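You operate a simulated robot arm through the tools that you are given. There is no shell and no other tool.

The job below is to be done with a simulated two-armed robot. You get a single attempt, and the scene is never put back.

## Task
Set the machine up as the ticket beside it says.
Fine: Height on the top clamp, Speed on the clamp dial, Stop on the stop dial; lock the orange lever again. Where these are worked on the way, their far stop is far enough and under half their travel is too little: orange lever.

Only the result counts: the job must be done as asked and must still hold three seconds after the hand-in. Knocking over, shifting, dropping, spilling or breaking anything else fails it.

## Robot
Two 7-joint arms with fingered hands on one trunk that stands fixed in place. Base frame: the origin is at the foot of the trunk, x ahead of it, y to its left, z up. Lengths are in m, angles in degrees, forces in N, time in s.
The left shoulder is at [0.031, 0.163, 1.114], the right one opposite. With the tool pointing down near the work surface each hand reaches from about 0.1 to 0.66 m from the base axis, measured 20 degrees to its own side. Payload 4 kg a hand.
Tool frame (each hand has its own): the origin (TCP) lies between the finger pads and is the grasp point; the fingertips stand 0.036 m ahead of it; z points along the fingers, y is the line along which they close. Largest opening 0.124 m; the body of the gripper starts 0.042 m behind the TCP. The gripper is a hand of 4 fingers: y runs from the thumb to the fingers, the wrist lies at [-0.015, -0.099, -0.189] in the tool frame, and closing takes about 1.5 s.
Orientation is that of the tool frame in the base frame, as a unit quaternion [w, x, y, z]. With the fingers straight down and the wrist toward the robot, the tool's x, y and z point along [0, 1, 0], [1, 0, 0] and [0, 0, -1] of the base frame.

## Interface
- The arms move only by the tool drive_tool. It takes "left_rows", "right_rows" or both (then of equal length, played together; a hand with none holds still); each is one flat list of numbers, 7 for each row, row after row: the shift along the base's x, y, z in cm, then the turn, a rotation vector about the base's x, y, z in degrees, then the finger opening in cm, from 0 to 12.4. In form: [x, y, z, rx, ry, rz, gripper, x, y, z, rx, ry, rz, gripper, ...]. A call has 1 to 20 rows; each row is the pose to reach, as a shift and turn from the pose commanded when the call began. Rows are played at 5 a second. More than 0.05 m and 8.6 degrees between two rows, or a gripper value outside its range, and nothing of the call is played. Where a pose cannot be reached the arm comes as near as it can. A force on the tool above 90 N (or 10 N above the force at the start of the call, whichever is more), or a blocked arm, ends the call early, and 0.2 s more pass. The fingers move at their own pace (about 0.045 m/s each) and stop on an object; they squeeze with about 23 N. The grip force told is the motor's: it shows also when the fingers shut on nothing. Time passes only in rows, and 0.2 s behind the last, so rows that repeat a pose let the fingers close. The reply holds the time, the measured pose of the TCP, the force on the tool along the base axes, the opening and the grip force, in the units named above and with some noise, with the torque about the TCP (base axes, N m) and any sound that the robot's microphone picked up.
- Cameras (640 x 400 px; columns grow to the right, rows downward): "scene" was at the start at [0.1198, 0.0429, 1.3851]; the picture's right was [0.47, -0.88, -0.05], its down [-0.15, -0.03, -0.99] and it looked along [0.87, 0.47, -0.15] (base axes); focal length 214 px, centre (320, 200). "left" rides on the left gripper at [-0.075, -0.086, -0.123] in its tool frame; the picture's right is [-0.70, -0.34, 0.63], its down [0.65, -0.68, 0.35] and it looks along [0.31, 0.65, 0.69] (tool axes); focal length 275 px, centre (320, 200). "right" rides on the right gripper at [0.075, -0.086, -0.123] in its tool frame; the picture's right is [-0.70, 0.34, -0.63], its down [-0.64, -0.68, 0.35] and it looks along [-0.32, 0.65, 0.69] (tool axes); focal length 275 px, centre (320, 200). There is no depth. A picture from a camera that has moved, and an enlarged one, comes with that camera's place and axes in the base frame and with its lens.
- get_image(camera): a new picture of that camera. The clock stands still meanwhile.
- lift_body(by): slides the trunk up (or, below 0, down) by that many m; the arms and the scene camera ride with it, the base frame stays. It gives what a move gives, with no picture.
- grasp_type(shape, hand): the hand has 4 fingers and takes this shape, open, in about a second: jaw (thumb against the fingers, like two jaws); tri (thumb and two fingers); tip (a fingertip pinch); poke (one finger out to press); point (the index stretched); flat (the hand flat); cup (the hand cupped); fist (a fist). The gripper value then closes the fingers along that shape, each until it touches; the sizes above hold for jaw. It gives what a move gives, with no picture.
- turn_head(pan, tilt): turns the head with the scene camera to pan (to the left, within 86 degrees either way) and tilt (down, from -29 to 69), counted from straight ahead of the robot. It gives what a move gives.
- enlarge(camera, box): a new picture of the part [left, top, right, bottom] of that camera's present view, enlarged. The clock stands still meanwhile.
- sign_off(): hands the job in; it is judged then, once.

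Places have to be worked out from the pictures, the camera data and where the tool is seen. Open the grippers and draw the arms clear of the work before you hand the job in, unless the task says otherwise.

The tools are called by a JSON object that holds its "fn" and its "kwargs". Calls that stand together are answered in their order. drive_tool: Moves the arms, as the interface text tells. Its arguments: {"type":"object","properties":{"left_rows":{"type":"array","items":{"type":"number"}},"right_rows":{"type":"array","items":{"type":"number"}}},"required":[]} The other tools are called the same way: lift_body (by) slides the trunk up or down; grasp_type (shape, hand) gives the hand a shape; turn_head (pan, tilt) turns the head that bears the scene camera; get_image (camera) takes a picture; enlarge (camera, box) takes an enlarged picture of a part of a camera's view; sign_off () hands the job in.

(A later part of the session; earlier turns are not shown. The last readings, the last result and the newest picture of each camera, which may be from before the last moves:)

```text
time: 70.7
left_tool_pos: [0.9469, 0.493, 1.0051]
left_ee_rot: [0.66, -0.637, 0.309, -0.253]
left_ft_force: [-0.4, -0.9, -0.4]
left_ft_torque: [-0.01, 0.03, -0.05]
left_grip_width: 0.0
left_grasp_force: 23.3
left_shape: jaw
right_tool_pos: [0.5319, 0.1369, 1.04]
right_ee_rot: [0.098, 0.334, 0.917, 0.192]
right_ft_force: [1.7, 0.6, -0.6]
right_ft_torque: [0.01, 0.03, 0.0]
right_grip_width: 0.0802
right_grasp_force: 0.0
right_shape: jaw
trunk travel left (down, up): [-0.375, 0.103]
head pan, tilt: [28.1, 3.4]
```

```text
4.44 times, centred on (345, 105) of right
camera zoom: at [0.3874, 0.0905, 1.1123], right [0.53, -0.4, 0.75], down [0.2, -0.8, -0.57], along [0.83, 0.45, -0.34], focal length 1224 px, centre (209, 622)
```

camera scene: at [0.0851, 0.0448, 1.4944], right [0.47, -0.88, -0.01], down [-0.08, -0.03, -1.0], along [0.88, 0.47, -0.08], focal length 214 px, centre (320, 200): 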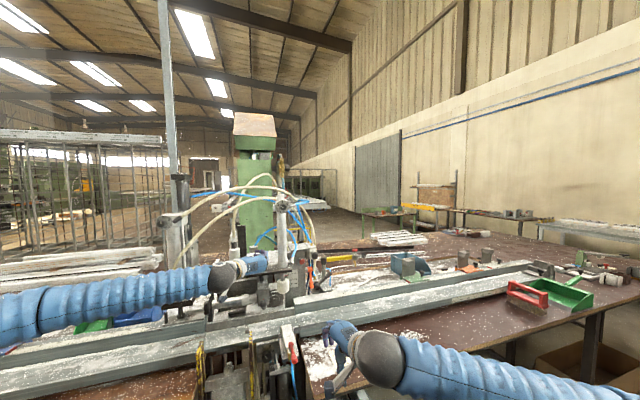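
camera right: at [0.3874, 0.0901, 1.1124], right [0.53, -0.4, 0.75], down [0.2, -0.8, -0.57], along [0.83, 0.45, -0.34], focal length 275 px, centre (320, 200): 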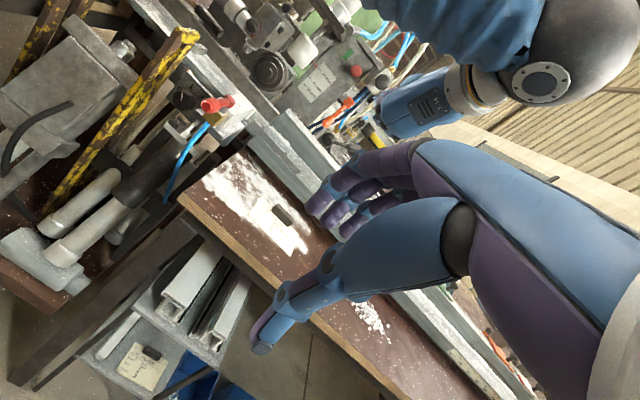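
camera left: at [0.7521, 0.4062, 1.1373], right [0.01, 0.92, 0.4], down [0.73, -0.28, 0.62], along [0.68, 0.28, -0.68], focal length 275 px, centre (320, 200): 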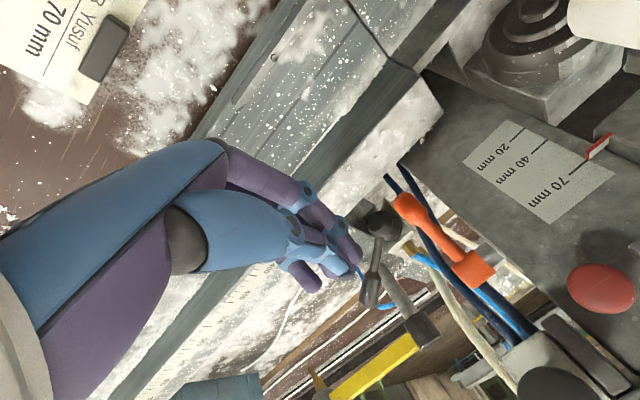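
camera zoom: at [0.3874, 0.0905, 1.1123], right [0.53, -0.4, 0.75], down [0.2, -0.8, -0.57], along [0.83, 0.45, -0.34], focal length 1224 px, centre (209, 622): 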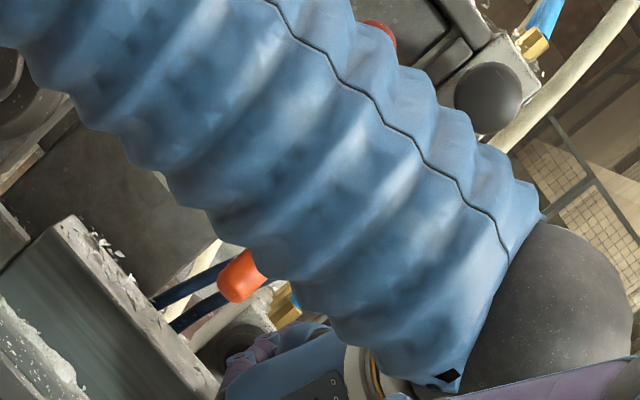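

Reach is fine. I raise to z = 1.02 (above the black hub), advance 2 cm beside the lever, and then slide left until the fingers' flank touches the lever.

{"fn": "drive_tool", "kwargs": {"left_rows": [0, 0, 0.8, 0, 0, 0, 0, 0, 0, 1.6, 0, 0, 0, 0, 0.8, 0.75, 1.6, 0, 0, 0, 0, 1.6, 1.5, 1.6, 0, 0, 0, 0, 1.0, 2.15, 1.6, 0, 0, 0, 0, 0.6, 2.6, 1.6, 0, 0, 0, 0]}}

{"fn": "enlarge", "kwargs": {"camera": "left", "box": [270, 150, 450, 330]}}

```text
time: 72.1
left_tool_pos: [0.9517, 0.5186, 1.0203]
left_ee_rot: [0.66, -0.636, 0.31, -0.253]
left_ft_force: [0.6, 0.3, -0.8]
left_ft_torque: [-0.01, -0.02, 0.0]
left_grip_width: 0.0
left_grasp_force: 22.4
left_shape: jaw
right_tool_pos: [0.5324, 0.1361, 1.0409]
right_ee_rot: [0.097, 0.334, 0.918, 0.193]
right_ft_force: [0.0, 1.1, 0.2]
right_ft_torque: [0.01, 0.04, -0.04]
right_grip_width: 0.0802
right_grasp_force: 0.1
right_shape: jaw
trunk travel left (down, up): [-0.375, 0.103]
head pan, tilt: [28.1, 3.4]
```

```text
2.22 times, centred on (360, 240) of left
camera zoom: at [0.8159, 0.485, 1.1099], right [0.01, 0.92, 0.4], down [0.73, -0.28, 0.62], along [0.68, 0.28, -0.68], focal length 612 px, centre (231, 111)
```

zoom: 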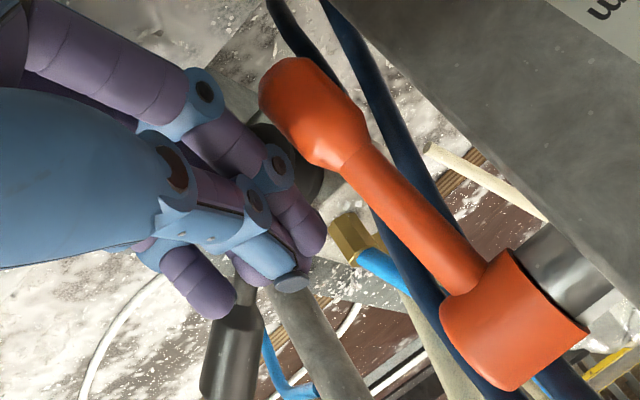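

About 1 cm remains to the lever's flank. I slide further left in small steps to make contact.

{"fn": "drive_tool", "kwargs": {"left_rows": [-0.34, 0.37, 0, 0, 0, 0, 0, -0.55, 0.58, 0, 0, 0, 0, 0, -0.75, 0.8, 0, 0, 0, 0, 0, -0.95, 1.02, 0, 0, 0, 0, 0]}}

{"fn": "enlarge", "kwargs": {"camera": "left", "box": [270, 150, 450, 330]}}

```text
time: 73.1
left_tool_pos: [0.9462, 0.5242, 1.0198]
left_ee_rot: [0.659, -0.636, 0.311, -0.254]
left_ft_force: [18.1, -17.9, -1.6]
left_ft_torque: [-0.29, -0.27, -0.32]
left_grip_width: 0.0
left_grasp_force: 23.1
left_shape: jaw
right_tool_pos: [0.5337, 0.1354, 1.0394]
right_ee_rot: [0.097, 0.335, 0.917, 0.193]
right_ft_force: [0.6, 0.4, -0.7]
right_ft_torque: [0.02, -0.01, 0.0]
right_grip_width: 0.0803
right_grasp_force: 0.1
right_shape: jaw
trunk travel left (down, up): [-0.375, 0.103]
head pan, tilt: [28.1, 3.4]
```

```text
2.22 times, centred on (360, 240) of left
camera zoom: at [0.8089, 0.4908, 1.1097], right [0.01, 0.92, 0.4], down [0.73, -0.28, 0.62], along [0.68, 0.28, -0.68], focal length 612 px, centre (231, 111)
```

zoom: 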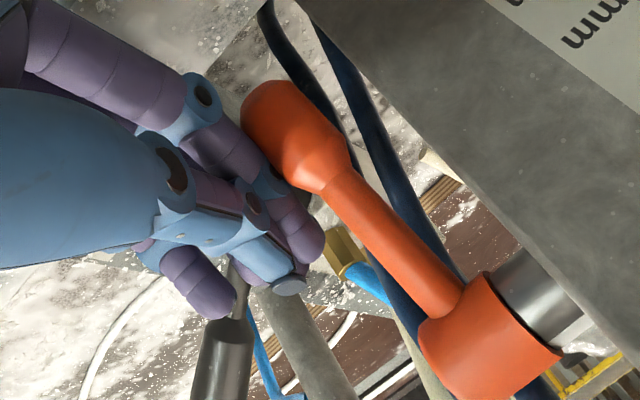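

Contact made with about 25 N sideways. I now drag along the lever's arc, toward me and up.

{"fn": "drive_tool", "kwargs": {"left_rows": [-0.36, -0.34, 0.2, 0, 0, 0, 0, -0.73, -0.68, 0.5, 0, 0, 0, 0, -1.1, -1.02, 0.85, 0, 0, 0, 0, -1.46, -1.36, 1.3, 0, 0, 0, 0]}}

{"fn": "enlarge", "kwargs": {"camera": "left", "box": [270, 150, 450, 330]}}

{"fn": "enlarge", "kwargs": {"camera": "right", "box": [290, 60, 400, 150]}}

```text
time: 74.1
left_tool_pos: [0.9225, 0.5228, 1.0345]
left_ee_rot: [0.661, -0.637, 0.307, -0.251]
left_ft_force: [-0.5, -0.5, -0.2]
left_ft_torque: [0.02, -0.05, 0.0]
left_grip_width: 0.0001
left_grasp_force: 23.3
left_shape: jaw
right_tool_pos: [0.5296, 0.1388, 1.0417]
right_ee_rot: [0.099, 0.332, 0.918, 0.193]
right_ft_force: [-2.3, 0.1, 0.5]
right_ft_torque: [-0.01, -0.02, -0.01]
right_grip_width: 0.08
right_grasp_force: 0.1
right_shape: jaw
trunk travel left (down, up): [-0.375, 0.103]
head pan, tilt: [28.1, 3.4]
```

```text
2.22 times, centred on (360, 240) of left
camera zoom: at [0.788, 0.4875, 1.1253], right [0.0, 0.92, 0.4], down [0.73, -0.27, 0.62], along [0.68, 0.29, -0.67], focal length 612 px, centre (231, 111)
```

zoom: 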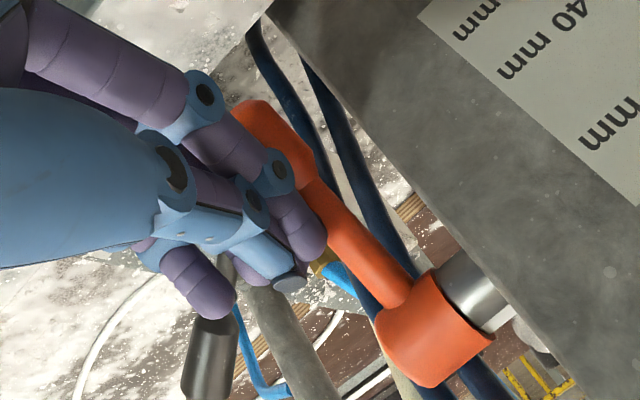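

```text
4.44 times, centred on (345, 105) of right
camera zoom: at [0.3849, 0.0926, 1.1132], right [0.52, -0.4, 0.75], down [0.21, -0.8, -0.56], along [0.83, 0.45, -0.34], focal length 1224 px, centre (209, 622)
```

zoom: 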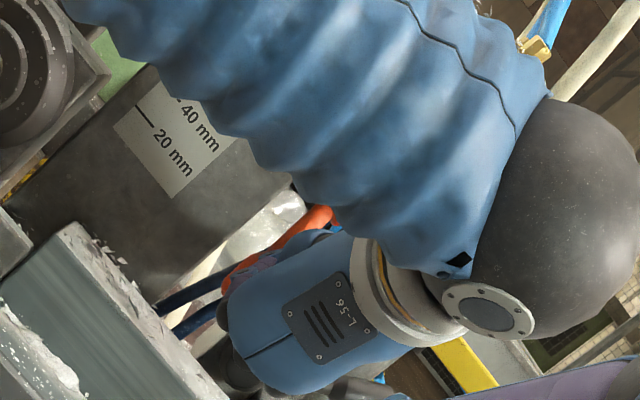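

The fingers slipped off without moving the lever. I retreat and try a single-finger shape ("poke") that can reach under the lever's end and lift it.

{"fn": "drive_tool", "kwargs": {"left_rows": [-1.5, -1.4, 0.3, 0, 0, 0, 0, -4, -3.7, 0.5, 0, 0, 0, 0, -6.5, -6.1, 0.5, 0, 0, 0, 0, -8.8, -8.2, 1, 0, 0, 0, 0]}}

{"fn": "grasp_type", "kwargs": {"hand": "left", "shape": "poke"}}

{"fn": "get_image", "kwargs": {"camera": "left"}}

{"fn": "enlarge", "kwargs": {"camera": "right", "box": [260, 40, 460, 160]}}

```text
time: 75.1
left_tool_pos: [0.8396, 0.4324, 1.0443]
left_ee_rot: [0.66, -0.636, 0.31, -0.253]
left_ft_force: [-0.4, 0.4, -0.8]
left_ft_torque: [0.0, 0.04, -0.01]
left_grip_width: 0.0
left_grasp_force: 23.0
left_shape: jaw
right_tool_pos: [0.5324, 0.1375, 1.0419]
right_ee_rot: [0.099, 0.333, 0.918, 0.193]
right_ft_force: [-0.2, 0.6, 0.0]
right_ft_torque: [-0.02, 0.0, 0.01]
right_grip_width: 0.0803
right_grasp_force: 0.0
right_shape: jaw
trunk travel left (down, up): [-0.375, 0.103]
head pan, tilt: [28.1, 3.4]
```

```text
time: 76.0
left_tool_pos: [0.8416, 0.4322, 1.0433]
left_ee_rot: [0.659, -0.636, 0.31, -0.254]
left_ft_force: [0.2, -0.8, 0.1]
left_ft_torque: [-0.04, 0.01, 0.02]
left_grip_width: 0.0
left_grasp_force: 0.0
left_shape: poke
right_tool_pos: [0.5329, 0.1374, 1.0405]
right_ee_rot: [0.098, 0.334, 0.917, 0.193]
right_ft_force: [-0.5, 0.2, 0.2]
right_ft_torque: [0.0, 0.02, -0.02]
right_grip_width: 0.0801
right_grasp_force: 0.0
right_shape: jaw
trunk travel left (down, up): [-0.375, 0.103]
head pan, tilt: [28.1, 3.4]
```

```text
taken
camera left: at [0.7056, 0.3991, 1.1328], right [0.01, 0.92, 0.4], down [0.73, -0.28, 0.62], along [0.68, 0.28, -0.68], focal length 275 px, centre (320, 200)
```

left: 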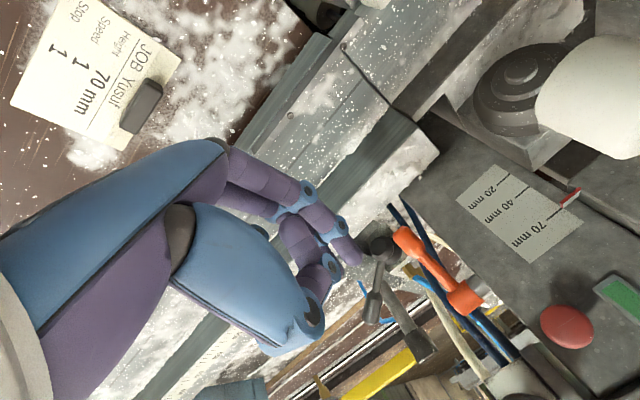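

```text
3.20 times, centred on (360, 100) of right
camera zoom: at [0.3873, 0.0904, 1.1124], right [0.53, -0.4, 0.75], down [0.2, -0.8, -0.57], along [0.83, 0.45, -0.34], focal length 881 px, centre (192, 520)
```

zoom: 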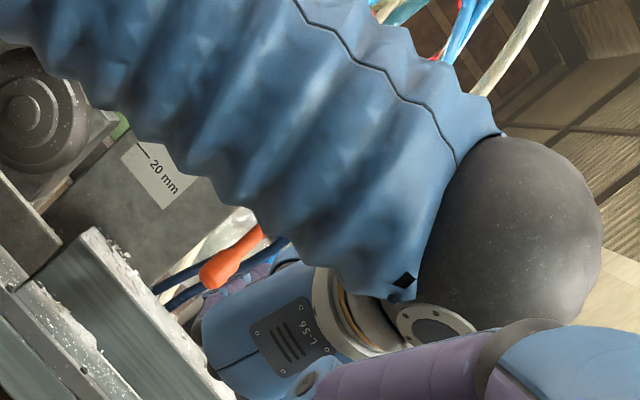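

In this shape the index finger protrudes about 4 cm, slightly left of and below the tool axis. The gap between lever end and fence top looks like about 4 cm, so I go in low: first to just in front of the lever at z = 0.985.

{"fn": "drive_tool", "kwargs": {"left_rows": [0.5, 1, -1.5, 0, 0, 0, 0, 1.5, 2.5, -3, 0, 0, 0, 0, 2.5, 4, -4.5, 0, 0, 0, 0, 3.2, 5.0, -5.8, 0, 0, 0, 0, 3.2, 5.0, -5.8, 0, 0, 0, 0]}}

{"fn": "enlarge", "kwargs": {"camera": "left", "box": [270, 130, 470, 310]}}

{"fn": "enlarge", "kwargs": {"camera": "right", "box": [290, 60, 390, 140]}}

```text
time: 77.2
left_tool_pos: [0.8715, 0.4823, 0.988]
left_ee_rot: [0.66, -0.636, 0.31, -0.252]
left_ft_force: [0.0, 0.0, 1.0]
left_ft_torque: [0.0, 0.01, -0.03]
left_grip_width: 0.0
left_grasp_force: 0.0
left_shape: poke
right_tool_pos: [0.5334, 0.1367, 1.0407]
right_ee_rot: [0.098, 0.334, 0.917, 0.192]
right_ft_force: [-0.3, -1.3, -0.4]
right_ft_torque: [-0.02, 0.0, 0.02]
right_grip_width: 0.0803
right_grasp_force: 0.0
right_shape: jaw
trunk travel left (down, up): [-0.375, 0.103]
head pan, tilt: [28.1, 3.4]
```

```text
2.22 times, centred on (370, 220) of left
camera zoom: at [0.7356, 0.4494, 1.0766], right [0.01, 0.92, 0.4], down [0.73, -0.28, 0.62], along [0.68, 0.28, -0.68], focal length 612 px, centre (209, 156)
```

zoom: 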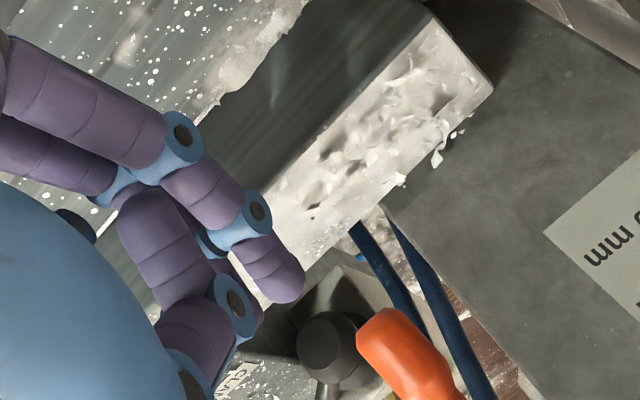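

```text
5.00 times, centred on (340, 100) of right
camera zoom: at [0.3872, 0.0904, 1.1124], right [0.53, -0.4, 0.75], down [0.2, -0.8, -0.57], along [0.83, 0.45, -0.34], focal length 1376 px, centre (220, 700)
```

zoom: 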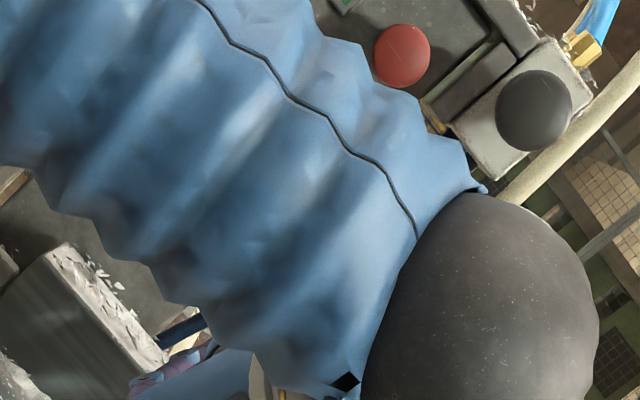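

The index points under the lever, laterally aligned. I advance 7.5 cm in steps so the fingertip passes beneath and beyond the lever's end.

{"fn": "drive_tool", "kwargs": {"left_rows": [1.0, 1.1, -0.2, 0, 0, 0, 0, 2.2, 2.3, -0.3, 0, 0, 0, 0, 3.3, 3.3, -0.3, 0, 0, 0, 0, 4.4, 4.3, -0.3, 0, 0, 0, 0]}}

{"fn": "enlarge", "kwargs": {"camera": "left", "box": [270, 130, 470, 310]}}

{"fn": "enlarge", "kwargs": {"camera": "right", "box": [290, 60, 390, 140]}}

```text
time: 78.2
left_tool_pos: [0.915, 0.522, 0.9879]
left_ee_rot: [0.661, -0.635, 0.308, -0.255]
left_ft_force: [-37.6, -29.9, 27.0]
left_ft_torque: [-2.07, 1.59, 0.23]
left_grip_width: 0.0002
left_grasp_force: 0.2
left_shape: poke
right_tool_pos: [0.531, 0.1348, 1.0424]
right_ee_rot: [0.098, 0.334, 0.917, 0.194]
right_ft_force: [1.3, 0.5, -0.1]
right_ft_torque: [0.02, 0.02, 0.01]
right_grip_width: 0.0804
right_grasp_force: 0.0
right_shape: jaw
trunk travel left (down, up): [-0.375, 0.103]
head pan, tilt: [28.1, 3.4]
```

```text
2.22 times, centred on (370, 220) of left
camera zoom: at [0.7786, 0.4884, 1.0772], right [0.01, 0.92, 0.4], down [0.73, -0.28, 0.63], along [0.68, 0.28, -0.67], focal length 612 px, centre (209, 156)
```

zoom: 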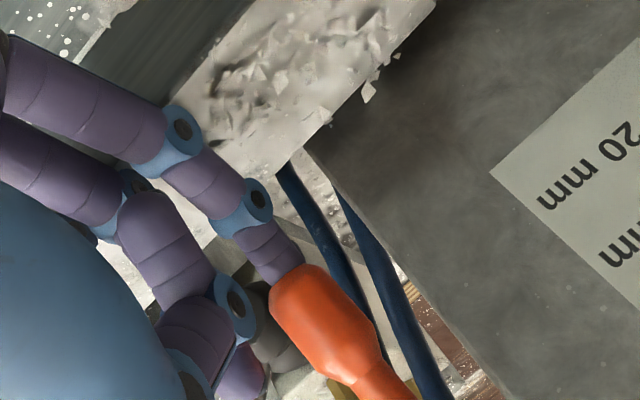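

```text
5.00 times, centred on (340, 100) of right
camera zoom: at [0.3862, 0.0885, 1.1133], right [0.52, -0.4, 0.75], down [0.2, -0.8, -0.57], along [0.83, 0.45, -0.34], focal length 1376 px, centre (220, 700)
```

zoom: 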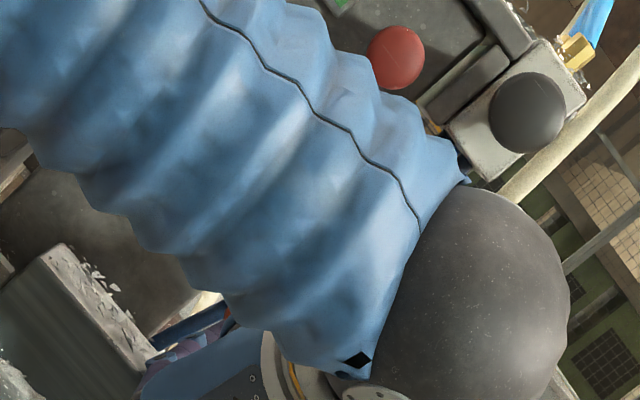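

I met about 56 N: the fingertip or the lower hand is touching the fence or lever. I back out and look at the "flat" shape, whose straight thin fingers could slide under the lever.

{"fn": "drive_tool", "kwargs": {"left_rows": [-1.1, -1.0, 0.2, 0, 0, 0, 0, -3.3, -3.1, 0.8, 0, 0, 0, 0, -5.9, -5.5, 2, 0, 0, 0, 0, -8.8, -8.2, 4, 0, 0, 0, 0, -11.5, -10.7, 6, 0, 0, 0, 0]}}

{"fn": "grasp_type", "kwargs": {"hand": "left", "shape": "flat"}}

{"fn": "get_image", "kwargs": {"camera": "left"}}

{"fn": "get_image", "kwargs": {"camera": "right"}}

{"fn": "get_image", "kwargs": {"camera": "scene"}}

```text
time: 79.4
left_tool_pos: [0.7988, 0.4211, 1.0439]
left_ee_rot: [0.66, -0.636, 0.309, -0.252]
left_ft_force: [0.2, 0.3, -0.1]
left_ft_torque: [-0.01, 0.02, 0.0]
left_grip_width: 0.0002
left_grasp_force: 0.1
left_shape: poke
right_tool_pos: [0.531, 0.1358, 1.0415]
right_ee_rot: [0.097, 0.333, 0.918, 0.193]
right_ft_force: [-0.2, 0.7, -0.1]
right_ft_torque: [0.03, 0.05, 0.02]
right_grip_width: 0.0801
right_grasp_force: 0.0
right_shape: jaw
trunk travel left (down, up): [-0.375, 0.103]
head pan, tilt: [28.1, 3.4]
```

```text
time: 80.3
left_tool_pos: [0.8003, 0.4214, 1.0428]
left_ee_rot: [0.66, -0.636, 0.31, -0.253]
left_ft_force: [0.9, -0.9, -0.5]
left_ft_torque: [0.03, 0.03, 0.01]
left_grip_width: 0.1162
left_grasp_force: 0.1
left_shape: flat
right_tool_pos: [0.5316, 0.136, 1.0421]
right_ee_rot: [0.098, 0.334, 0.917, 0.193]
right_ft_force: [-0.2, 0.7, 0.3]
right_ft_torque: [0.02, -0.01, 0.0]
right_grip_width: 0.0802
right_grasp_force: 0.0
right_shape: jaw
trunk travel left (down, up): [-0.375, 0.103]
head pan, tilt: [28.1, 3.4]
```

```text
taken
camera left: at [0.6647, 0.3876, 1.1329], right [0.01, 0.92, 0.4], down [0.73, -0.28, 0.62], along [0.68, 0.28, -0.68], focal length 275 px, centre (320, 200)
```

left: 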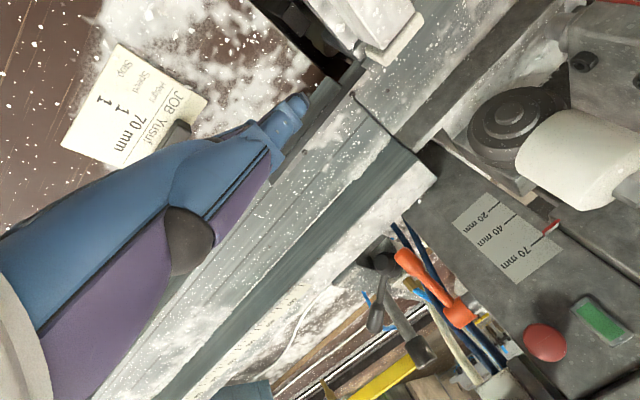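

```text
taken
camera right: at [0.3872, 0.0903, 1.1124], right [0.53, -0.4, 0.75], down [0.2, -0.8, -0.57], along [0.83, 0.45, -0.34], focal length 275 px, centre (320, 200)
```

right: 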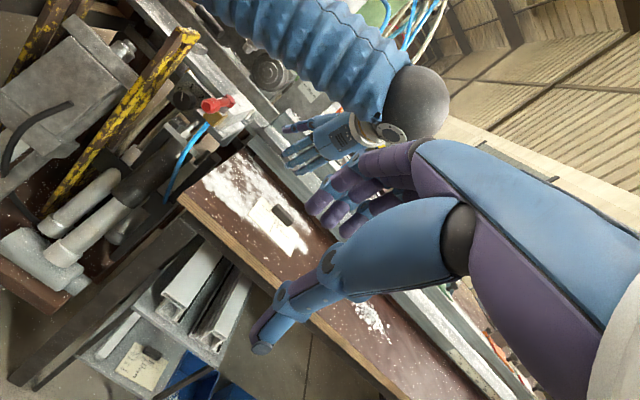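

```text
taken
camera scene: at [0.0847, 0.0426, 1.4946], right [0.47, -0.88, -0.01], down [-0.08, -0.03, -1.0], along [0.88, 0.47, -0.08], focal length 214 px, centre (320, 200)
```

scene: 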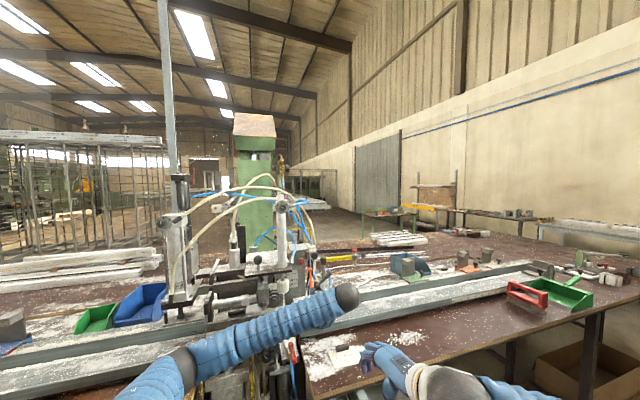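

The flat hand's fingers point mostly downward in this pose. I zoom in to find their direction.

{"fn": "enlarge", "kwargs": {"camera": "right", "box": [260, 90, 460, 210]}}

{"fn": "enlarge", "kwargs": {"camera": "left", "box": [150, 60, 350, 260]}}

```text
3.20 times, centred on (360, 150) of right
camera zoom: at [0.3872, 0.0903, 1.1124], right [0.53, -0.4, 0.75], down [0.2, -0.8, -0.57], along [0.83, 0.45, -0.34], focal length 881 px, centre (192, 360)
```

zoom: 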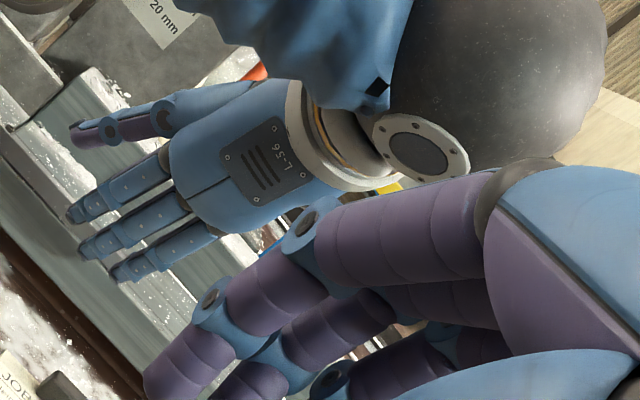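

```text
2.00 times, centred on (250, 160) of left
camera zoom: at [0.6647, 0.3876, 1.1329], right [0.01, 0.92, 0.4], down [0.73, -0.28, 0.62], along [0.68, 0.28, -0.68], focal length 551 px, centre (460, 280)
```

zoom: 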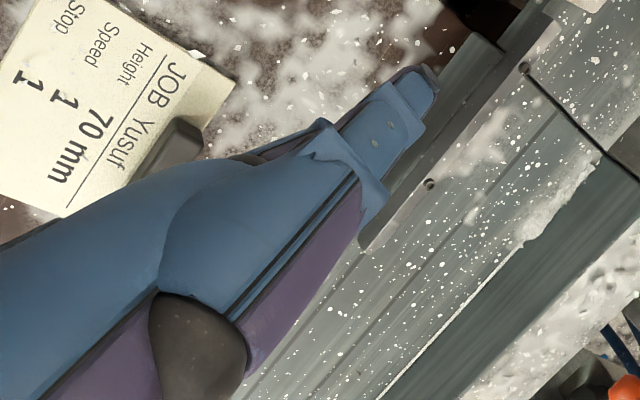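

The flat view shows the palm is inclined 45° and the fingers extend from low knuckles. A straight index ("point") with the hand pitched up 45° would lie level and could slide under the lever. I try that shape here in free air.

{"fn": "grasp_type", "kwargs": {"hand": "left", "shape": "point"}}

{"fn": "enlarge", "kwargs": {"camera": "right", "box": [260, 90, 460, 210]}}

{"fn": "get_image", "kwargs": {"camera": "left"}}

```text
time: 81.2
left_tool_pos: [0.8015, 0.422, 1.0432]
left_ee_rot: [0.66, -0.636, 0.31, -0.252]
left_ft_force: [0.6, -0.1, -0.6]
left_ft_torque: [-0.03, 0.04, 0.02]
left_grip_width: 0.0
left_grasp_force: 0.0
left_shape: point
right_tool_pos: [0.5319, 0.1358, 1.0404]
right_ee_rot: [0.097, 0.334, 0.918, 0.193]
right_ft_force: [-1.0, -0.5, 0.0]
right_ft_torque: [-0.03, 0.03, 0.01]
right_grip_width: 0.0804
right_grasp_force: 0.2
right_shape: jaw
trunk travel left (down, up): [-0.375, 0.103]
head pan, tilt: [28.1, 3.4]
```

```text
3.20 times, centred on (360, 150) of right
camera zoom: at [0.3874, 0.0905, 1.1123], right [0.53, -0.4, 0.75], down [0.2, -0.8, -0.57], along [0.83, 0.45, -0.34], focal length 881 px, centre (192, 360)
```

zoom: 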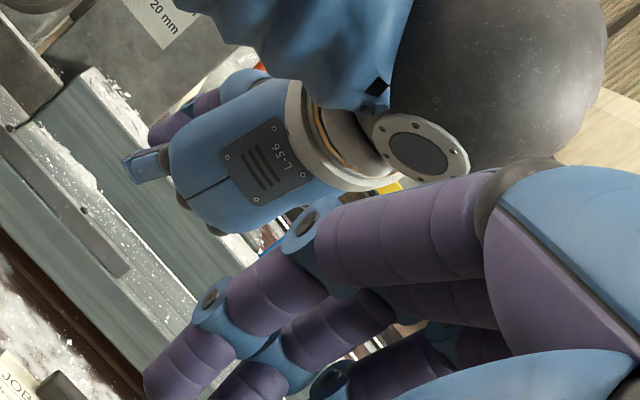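

```text
taken
camera left: at [0.6649, 0.3877, 1.1328], right [0.01, 0.92, 0.4], down [0.73, -0.28, 0.62], along [0.68, 0.28, -0.68], focal length 275 px, centre (320, 200)
```

left: 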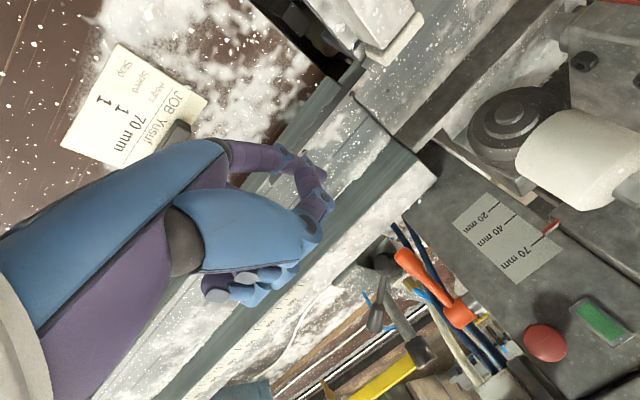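

The index looks half-curled; the gripper value may still be closing it. I command it open and look again.

{"fn": "drive_tool", "kwargs": {"left_rows": [0, 0, 0, 0, 0, 0, 12.4, 0, 0, 0, 0, 0, 0, 12.4, 0, 0, 0, 0, 0, 0, 12.4, 0, 0, 0, 0, 0, 0, 12.4, 0, 0, 0, 0, 0, 0, 12.4, 0, 0, 0, 0, 0, 0, 12.4]}}

{"fn": "enlarge", "kwargs": {"camera": "right", "box": [260, 90, 460, 210]}}

{"fn": "get_image", "kwargs": {"camera": "left"}}

```text
time: 82.6
left_tool_pos: [0.8002, 0.4211, 1.0437]
left_ee_rot: [0.66, -0.636, 0.31, -0.253]
left_ft_force: [0.0, -0.4, -0.9]
left_ft_torque: [0.01, -0.03, 0.01]
left_grip_width: 0.0002
left_grasp_force: 0.0
left_shape: point
right_tool_pos: [0.5324, 0.1374, 1.0405]
right_ee_rot: [0.098, 0.334, 0.917, 0.194]
right_ft_force: [-0.1, 0.4, 0.4]
right_ft_torque: [0.01, -0.01, -0.02]
right_grip_width: 0.08
right_grasp_force: 0.0
right_shape: jaw
trunk travel left (down, up): [-0.375, 0.103]
head pan, tilt: [28.1, 3.4]
```

```text
3.20 times, centred on (360, 150) of right
camera zoom: at [0.3874, 0.0905, 1.1123], right [0.53, -0.4, 0.75], down [0.2, -0.8, -0.57], along [0.83, 0.45, -0.34], focal length 881 px, centre (192, 360)
```

zoom: 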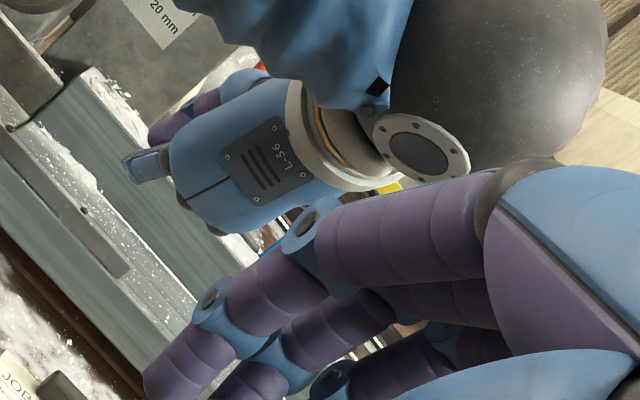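

```text
taken
camera left: at [0.6647, 0.3876, 1.1329], right [0.01, 0.92, 0.4], down [0.73, -0.28, 0.62], along [0.68, 0.28, -0.68], focal length 275 px, centre (320, 200)
```

left: 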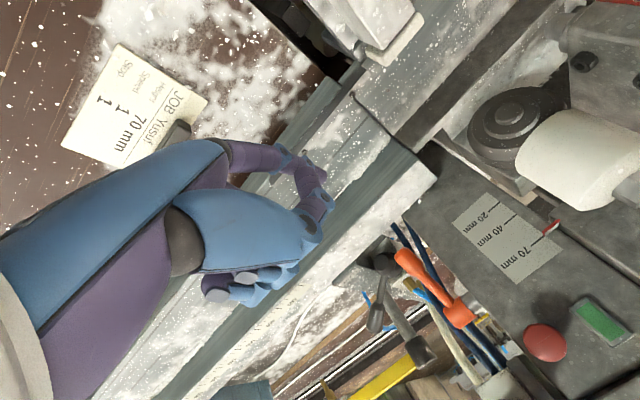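

The index is bent like a hook in this shape. I zoom in to understand it.

{"fn": "enlarge", "kwargs": {"camera": "left", "box": [190, 120, 350, 320]}}

{"fn": "enlarge", "kwargs": {"camera": "right", "box": [285, 110, 365, 170]}}

```text
2.00 times, centred on (270, 220) of left
camera zoom: at [0.6647, 0.3876, 1.1329], right [0.01, 0.92, 0.4], down [0.73, -0.28, 0.62], along [0.68, 0.28, -0.68], focal length 551 px, centre (420, 160)
```

zoom: 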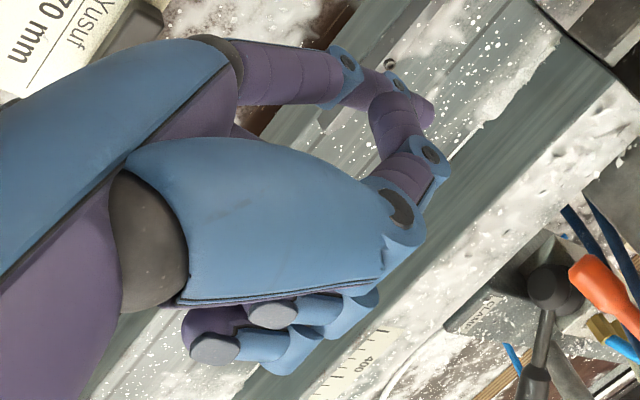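

```text
6.67 times, centred on (325, 140) of right
camera zoom: at [0.3874, 0.0905, 1.1123], right [0.53, -0.4, 0.75], down [0.2, -0.8, -0.57], along [0.83, 0.45, -0.34], focal length 1835 px, centre (287, 600)
```

zoom: 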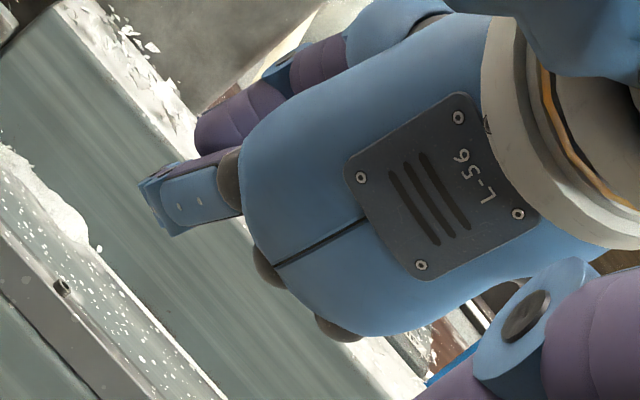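

"Point" won't fit either (the thumb is in the way). On reflection the earlier drag slipped because only the rounded fingertip touched the lever. I'll use "poke" with a slight roll so that the index's straight flank lies behind the lever's side, going deeper. First reshape and pre-position.

{"fn": "grasp_type", "kwargs": {"hand": "left", "shape": "poke"}}

{"fn": "drive_tool", "kwargs": {"left_rows": [2.5, -0.5, 0.5, -4.9, -4.5, 0, 0, 5, 0, 1.0, -9.7, -9.1, 0, 0, 7, 0.8, 1.6, -14.6, -13.6, 0, 0, 8.9, 1.85, 1.6, -14.6, -13.6, 0, 0, 8.9, 1.85, 1.6, -14.6, -13.6, 0, 0]}}

{"fn": "get_image", "kwargs": {"camera": "left"}}

```text
time: 83.5
left_tool_pos: [0.8015, 0.4211, 1.043]
left_ee_rot: [0.66, -0.636, 0.31, -0.253]
left_ft_force: [-0.2, 0.7, 0.2]
left_ft_torque: [-0.02, 0.01, 0.03]
left_grip_width: 0.0003
left_grasp_force: 0.1
left_shape: poke
right_tool_pos: [0.5331, 0.1372, 1.0409]
right_ee_rot: [0.098, 0.333, 0.918, 0.193]
right_ft_force: [0.5, -0.6, 0.2]
right_ft_torque: [0.0, 0.02, 0.03]
right_grip_width: 0.0805
right_grasp_force: 0.1
right_shape: jaw
trunk travel left (down, up): [-0.375, 0.103]
head pan, tilt: [28.1, 3.4]
```

```text
time: 84.7
left_tool_pos: [0.8901, 0.4388, 1.0591]
left_ee_rot: [-0.606, 0.681, -0.194, 0.364]
left_ft_force: [-0.3, -0.2, 0.1]
left_ft_torque: [0.02, 0.0, 0.01]
left_grip_width: 0.0
left_grasp_force: 0.0
left_shape: poke
right_tool_pos: [0.5327, 0.137, 1.0424]
right_ee_rot: [0.098, 0.334, 0.918, 0.192]
right_ft_force: [0.0, -1.0, 0.3]
right_ft_torque: [0.03, -0.03, 0.0]
right_grip_width: 0.0804
right_grasp_force: 0.0
right_shape: jaw
trunk travel left (down, up): [-0.375, 0.103]
head pan, tilt: [28.1, 3.4]
```

```text
taken
camera left: at [0.7355, 0.4247, 1.1196], right [-0.06, 0.99, 0.14], down [0.56, -0.09, 0.82], along [0.83, 0.13, -0.55], focal length 275 px, centre (320, 200)
```

left: 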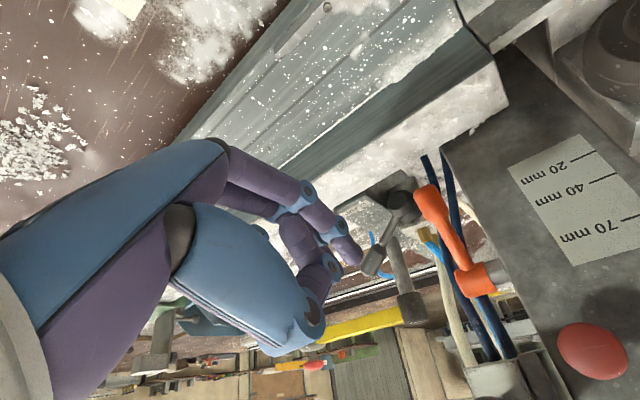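

I advance alongside the lever's right, keeping above the black hub.

{"fn": "drive_tool", "kwargs": {"left_rows": [2, 2.1, -0.4, 0, 0, 0, 0, 4, 4.2, -0.8, 0, 0, 0, 0, 5.8, 6.2, -1.2, 0, 0, 0, 0, 7.6, 8.2, -1.4, 0, 0, 0, 0, 7.6, 8.2, -1.4, 0, 0, 0, 0]}}

{"fn": "enlarge", "kwargs": {"camera": "left", "box": [270, 130, 470, 310]}}

```text
time: 85.9
left_tool_pos: [0.9665, 0.5203, 1.0445]
left_ee_rot: [-0.605, 0.68, -0.195, 0.364]
left_ft_force: [0.4, -0.3, 0.3]
left_ft_torque: [0.0, -0.01, 0.02]
left_grip_width: 0.0
left_grasp_force: 0.1
left_shape: poke
right_tool_pos: [0.5327, 0.1367, 1.0408]
right_ee_rot: [0.098, 0.334, 0.917, 0.193]
right_ft_force: [-0.6, -0.8, 0.4]
right_ft_torque: [0.01, 0.02, 0.02]
right_grip_width: 0.08
right_grasp_force: 0.1
right_shape: jaw
trunk travel left (down, up): [-0.375, 0.103]
head pan, tilt: [28.1, 3.4]
```

```text
2.22 times, centred on (370, 220) of left
camera zoom: at [0.8115, 0.5066, 1.1063], right [-0.06, 0.99, 0.14], down [0.56, -0.09, 0.82], along [0.83, 0.13, -0.55], focal length 612 px, centre (209, 156)
```

zoom: 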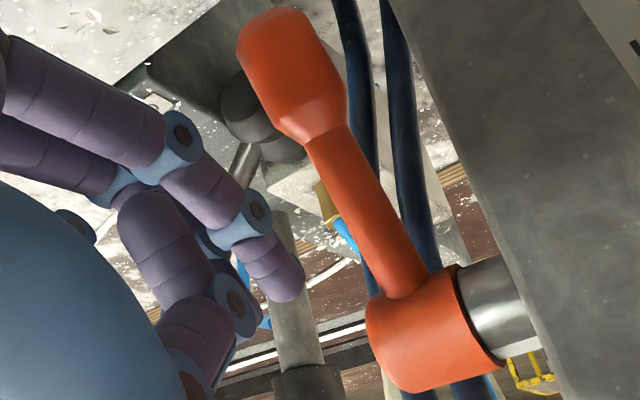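

Reach is fine. I lower 1.2 cm and slide left toward the lever's flank in small steps.

{"fn": "drive_tool", "kwargs": {"left_rows": [0, 0, -0.6, 0, 0, 0, 0, 0, 0, -1.2, 0, 0, 0, 0, -0.55, 0.58, -1.2, 0, 0, 0, 0, -0.95, 1.02, -1.2, 0, 0, 0, 0, -1.3, 1.4, -1.2, 0, 0, 0, 0, -1.6, 1.75, -1.2, 0, 0, 0, 0]}}

{"fn": "enlarge", "kwargs": {"camera": "left", "box": [270, 130, 470, 310]}}

```text
time: 87.3
left_tool_pos: [0.9498, 0.5373, 1.033]
left_ee_rot: [-0.606, 0.681, -0.195, 0.363]
left_ft_force: [1.4, -2.0, 0.5]
left_ft_torque: [-0.04, -0.03, 0.02]
left_grip_width: 0.0001
left_grasp_force: 0.1
left_shape: poke
right_tool_pos: [0.5329, 0.1377, 1.0418]
right_ee_rot: [0.097, 0.334, 0.917, 0.193]
right_ft_force: [-0.5, 0.8, 0.2]
right_ft_torque: [-0.02, 0.01, 0.0]
right_grip_width: 0.08
right_grasp_force: 0.0
right_shape: jaw
trunk travel left (down, up): [-0.375, 0.103]
head pan, tilt: [28.1, 3.4]
```

```text
2.22 times, centred on (370, 220) of left
camera zoom: at [0.7955, 0.5232, 1.0939], right [-0.05, 0.99, 0.14], down [0.56, -0.09, 0.82], along [0.83, 0.13, -0.55], focal length 612 px, centre (209, 156)
```

zoom: 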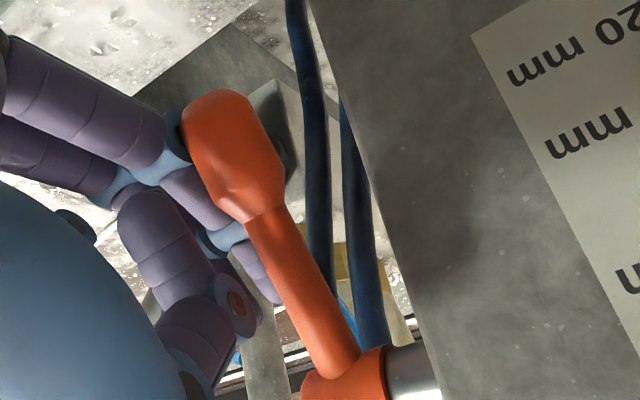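

The index now lies along the lever's right side with about 2 cm beyond it. I press a little and drag slowly along the arc.

{"fn": "drive_tool", "kwargs": {"left_rows": [-0.27, 0.29, 0, 0, 0, 0, 0, -0.45, 0.12, 0.1, 0, 0, 0, 0, -0.63, -0.05, 0.2, 0, 0, 0, 0, -0.82, -0.22, 0.32, 0, 0, 0, 0, -1.0, -0.39, 0.45, 0, 0, 0, 0, -1.18, -0.56, 0.6, 0, 0, 0, 0, -1.37, -0.73, 0.78, 0, 0, 0, 0]}}

{"fn": "enlarge", "kwargs": {"camera": "left", "box": [270, 130, 470, 310]}}

```text
time: 88.9
left_tool_pos: [0.9377, 0.5284, 1.0398]
left_ee_rot: [-0.606, 0.681, -0.195, 0.362]
left_ft_force: [13.5, -5.9, 3.0]
left_ft_torque: [-0.19, -0.25, -0.05]
left_grip_width: 0.0
left_grasp_force: 0.1
left_shape: poke
right_tool_pos: [0.5336, 0.136, 1.0406]
right_ee_rot: [0.098, 0.334, 0.918, 0.193]
right_ft_force: [0.7, 0.5, -0.9]
right_ft_torque: [-0.02, -0.02, -0.01]
right_grip_width: 0.0801
right_grasp_force: 0.0
right_shape: jaw
trunk travel left (down, up): [-0.375, 0.103]
head pan, tilt: [28.1, 3.4]
```

```text
2.22 times, centred on (370, 220) of left
camera zoom: at [0.7824, 0.5154, 1.1014], right [-0.06, 0.99, 0.14], down [0.56, -0.09, 0.82], along [0.83, 0.13, -0.55], focal length 612 px, centre (209, 156)
```

zoom: 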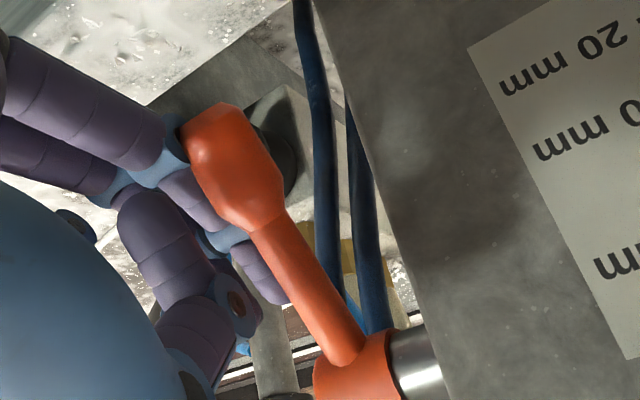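

It's working: the lever has followed (now about 50° down). I continue slowly along the arc.

{"fn": "drive_tool", "kwargs": {"left_rows": [-0.22, -0.2, 0.25, 0, 0, 0, 0, -0.44, -0.41, 0.55, 0, 0, 0, 0, -0.66, -0.61, 0.9, 0, 0, 0, 0, -0.84, -0.78, 1.25, 0, 0, 0, 0, -1.02, -0.95, 1.6, 0, 0, 0, 0, -1.17, -1.09, 2.0, 0, 0, 0, 0]}}

{"fn": "enlarge", "kwargs": {"camera": "left", "box": [270, 130, 470, 310]}}

```text
time: 90.3
left_tool_pos: [0.9248, 0.517, 1.0589]
left_ee_rot: [-0.606, 0.681, -0.195, 0.363]
left_ft_force: [15.3, -10.8, -1.8]
left_ft_torque: [-0.37, -0.28, -0.08]
left_grip_width: 0.0
left_grasp_force: 0.1
left_shape: poke
right_tool_pos: [0.533, 0.1355, 1.0406]
right_ee_rot: [0.098, 0.334, 0.917, 0.193]
right_ft_force: [0.0, 0.5, 0.4]
right_ft_torque: [-0.01, -0.02, -0.01]
right_grip_width: 0.0803
right_grasp_force: 0.0
right_shape: jaw
trunk travel left (down, up): [-0.375, 0.103]
head pan, tilt: [28.1, 3.4]
```

```text
2.22 times, centred on (370, 220) of left
camera zoom: at [0.7706, 0.5036, 1.1214], right [-0.05, 0.99, 0.14], down [0.56, -0.09, 0.82], along [0.83, 0.13, -0.55], focal length 612 px, centre (209, 156)
```

zoom: 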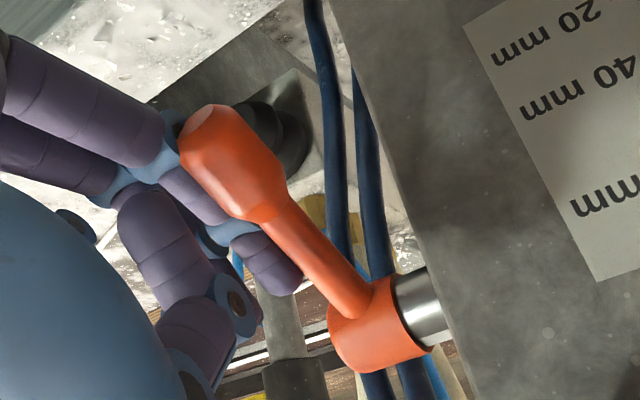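

The lever is now at about 33°. I continue up along the arc.

{"fn": "drive_tool", "kwargs": {"left_rows": [-0.15, -0.14, 0.4, 0, 0, 0, 0, -0.29, -0.27, 0.8, 0, 0, 0, 0, -0.42, -0.39, 1.2, 0, 0, 0, 0, -0.53, -0.49, 1.6, 0, 0, 0, 0, -0.62, -0.58, 2.0, 0, 0, 0, 0, -0.68, -0.63, 2.4, 0, 0, 0, 0]}}

{"fn": "enlarge", "kwargs": {"camera": "left", "box": [270, 130, 470, 310]}}

```text
time: 91.7
left_tool_pos: [0.9196, 0.5107, 1.0841]
left_ee_rot: [-0.606, 0.681, -0.195, 0.362]
left_ft_force: [15.6, -12.2, -2.7]
left_ft_torque: [-0.38, -0.35, -0.16]
left_grip_width: 0.0
left_grasp_force: 0.0
left_shape: poke
right_tool_pos: [0.5337, 0.1351, 1.0411]
right_ee_rot: [0.096, 0.334, 0.918, 0.193]
right_ft_force: [-0.7, -0.7, 0.4]
right_ft_torque: [0.01, -0.01, -0.02]
right_grip_width: 0.0804
right_grasp_force: 0.1
right_shape: jaw
trunk travel left (down, up): [-0.375, 0.103]
head pan, tilt: [28.1, 3.4]
```

```text
2.22 times, centred on (370, 220) of left
camera zoom: at [0.7638, 0.4976, 1.1456], right [-0.06, 0.99, 0.14], down [0.56, -0.09, 0.82], along [0.83, 0.13, -0.55], focal length 612 px, centre (209, 156)
```

zoom: 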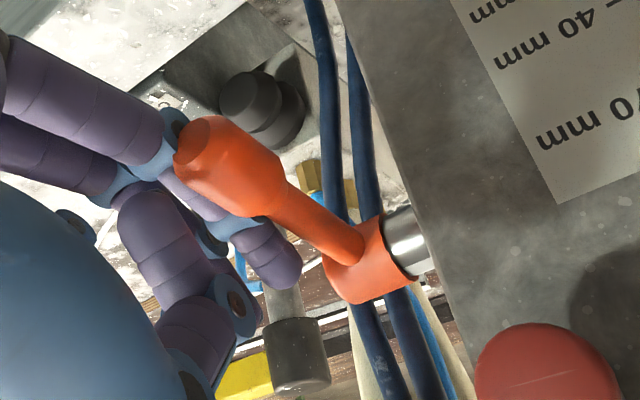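

The lever is at about 9°, nearly back to its locked position. I continue lifting in small steps until it meets the stop.

{"fn": "drive_tool", "kwargs": {"left_rows": [-0.03, -0.03, 0.3, 0, 0, 0, 0, -0.05, -0.05, 0.6, 0, 0, 0, 0, -0.05, -0.05, 0.9, 0, 0, 0, 0, -0.05, -0.05, 1.2, 0, 0, 0, 0]}}

{"fn": "enlarge", "kwargs": {"camera": "left", "box": [270, 130, 470, 310]}}

```text
time: 92.7
left_tool_pos: [0.9168, 0.5107, 1.0935]
left_ee_rot: [-0.605, 0.68, -0.197, 0.363]
left_ft_force: [11.2, -16.1, -8.9]
left_ft_torque: [-0.58, -0.43, 0.01]
left_grip_width: 0.0
left_grasp_force: 0.1
left_shape: poke
right_tool_pos: [0.5332, 0.1358, 1.0396]
right_ee_rot: [0.097, 0.334, 0.917, 0.193]
right_ft_force: [0.4, -0.6, 0.3]
right_ft_torque: [0.02, 0.01, 0.02]
right_grip_width: 0.0804
right_grasp_force: 0.1
right_shape: jaw
trunk travel left (down, up): [-0.375, 0.103]
head pan, tilt: [28.1, 3.4]
```

```text
2.22 times, centred on (370, 220) of left
camera zoom: at [0.7638, 0.4973, 1.1561], right [-0.05, 0.99, 0.14], down [0.56, -0.09, 0.82], along [0.83, 0.13, -0.55], focal length 612 px, centre (209, 156)
```

zoom: 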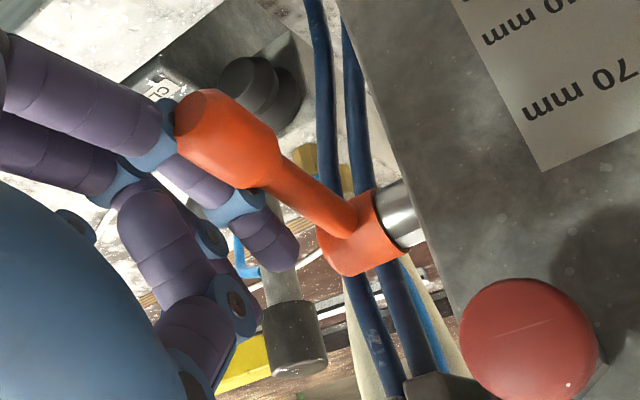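

The lever is at about 6-8°. To make sure it's fully locked, I'll release sideways, go below it and push up from underneath. First I move clear to the right, down and slightly back.

{"fn": "drive_tool", "kwargs": {"left_rows": [1.0, -1.1, 0, 0, 0, 0, 0, 1.9, -2.0, 0, 0, 0, 0, 0, 1.0, -2.9, -2, 0, 0, 0, 0, 0.2, -3.5, -4.5, 0, 0, 0, 0, -0.2, -3.9, -6.5, 0, 0, 0, 0, -0.2, -3.9, -8.2, 0, 0, 0, 0]}}

{"fn": "enlarge", "kwargs": {"camera": "left", "box": [270, 90, 470, 270]}}

```text
time: 94.1
left_tool_pos: [0.9158, 0.4729, 1.0122]
left_ee_rot: [-0.606, 0.681, -0.195, 0.363]
left_ft_force: [-0.4, -0.2, 0.1]
left_ft_torque: [-0.02, 0.01, -0.02]
left_grip_width: 0.0
left_grasp_force: 0.1
left_shape: poke
right_tool_pos: [0.5332, 0.1362, 1.0402]
right_ee_rot: [0.098, 0.334, 0.918, 0.192]
right_ft_force: [-0.2, -0.1, 0.8]
right_ft_torque: [0.0, -0.01, -0.02]
right_grip_width: 0.0801
right_grasp_force: 0.0
right_shape: jaw
trunk travel left (down, up): [-0.375, 0.103]
head pan, tilt: [28.1, 3.4]
```

```text
2.22 times, centred on (370, 180) of left
camera zoom: at [0.7608, 0.4603, 1.0738], right [-0.06, 0.99, 0.14], down [0.56, -0.09, 0.82], along [0.83, 0.13, -0.55], focal length 612 px, centre (209, 244)
```

zoom: 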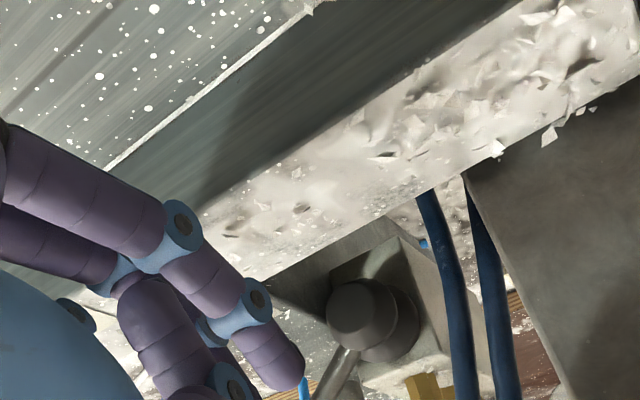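

I check the full left view before sliding under the lever.

{"fn": "get_image", "kwargs": {"camera": "left"}}

{"fn": "enlarge", "kwargs": {"camera": "right", "box": [290, 40, 400, 130]}}

```text
taken
camera left: at [0.7608, 0.4603, 1.0738], right [-0.06, 0.99, 0.14], down [0.56, -0.09, 0.82], along [0.83, 0.13, -0.55], focal length 275 px, centre (320, 200)
```

left: 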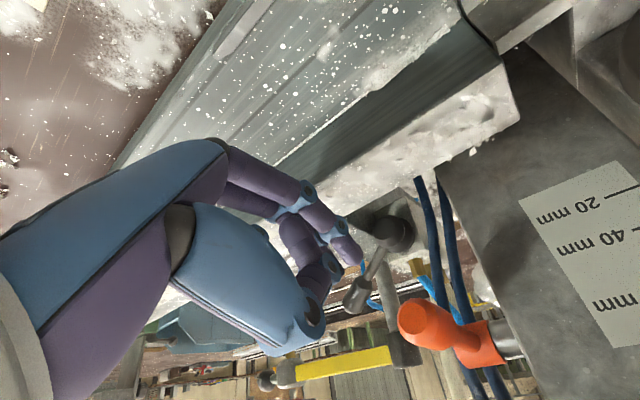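

```text
4.44 times, centred on (345, 85) of right
camera zoom: at [0.3876, 0.0907, 1.1122], right [0.53, -0.4, 0.75], down [0.2, -0.8, -0.57], along [0.83, 0.45, -0.34], focal length 1224 px, centre (209, 711)
```

zoom: 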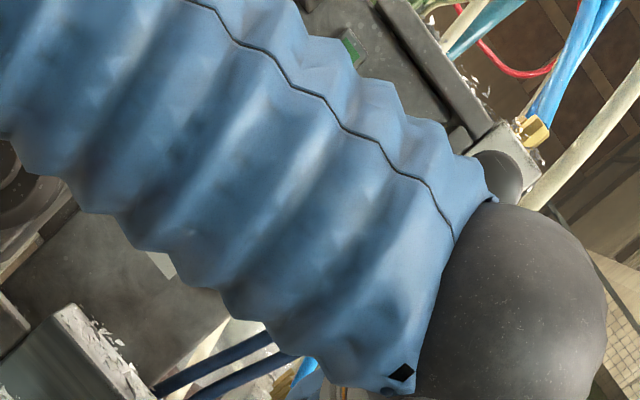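

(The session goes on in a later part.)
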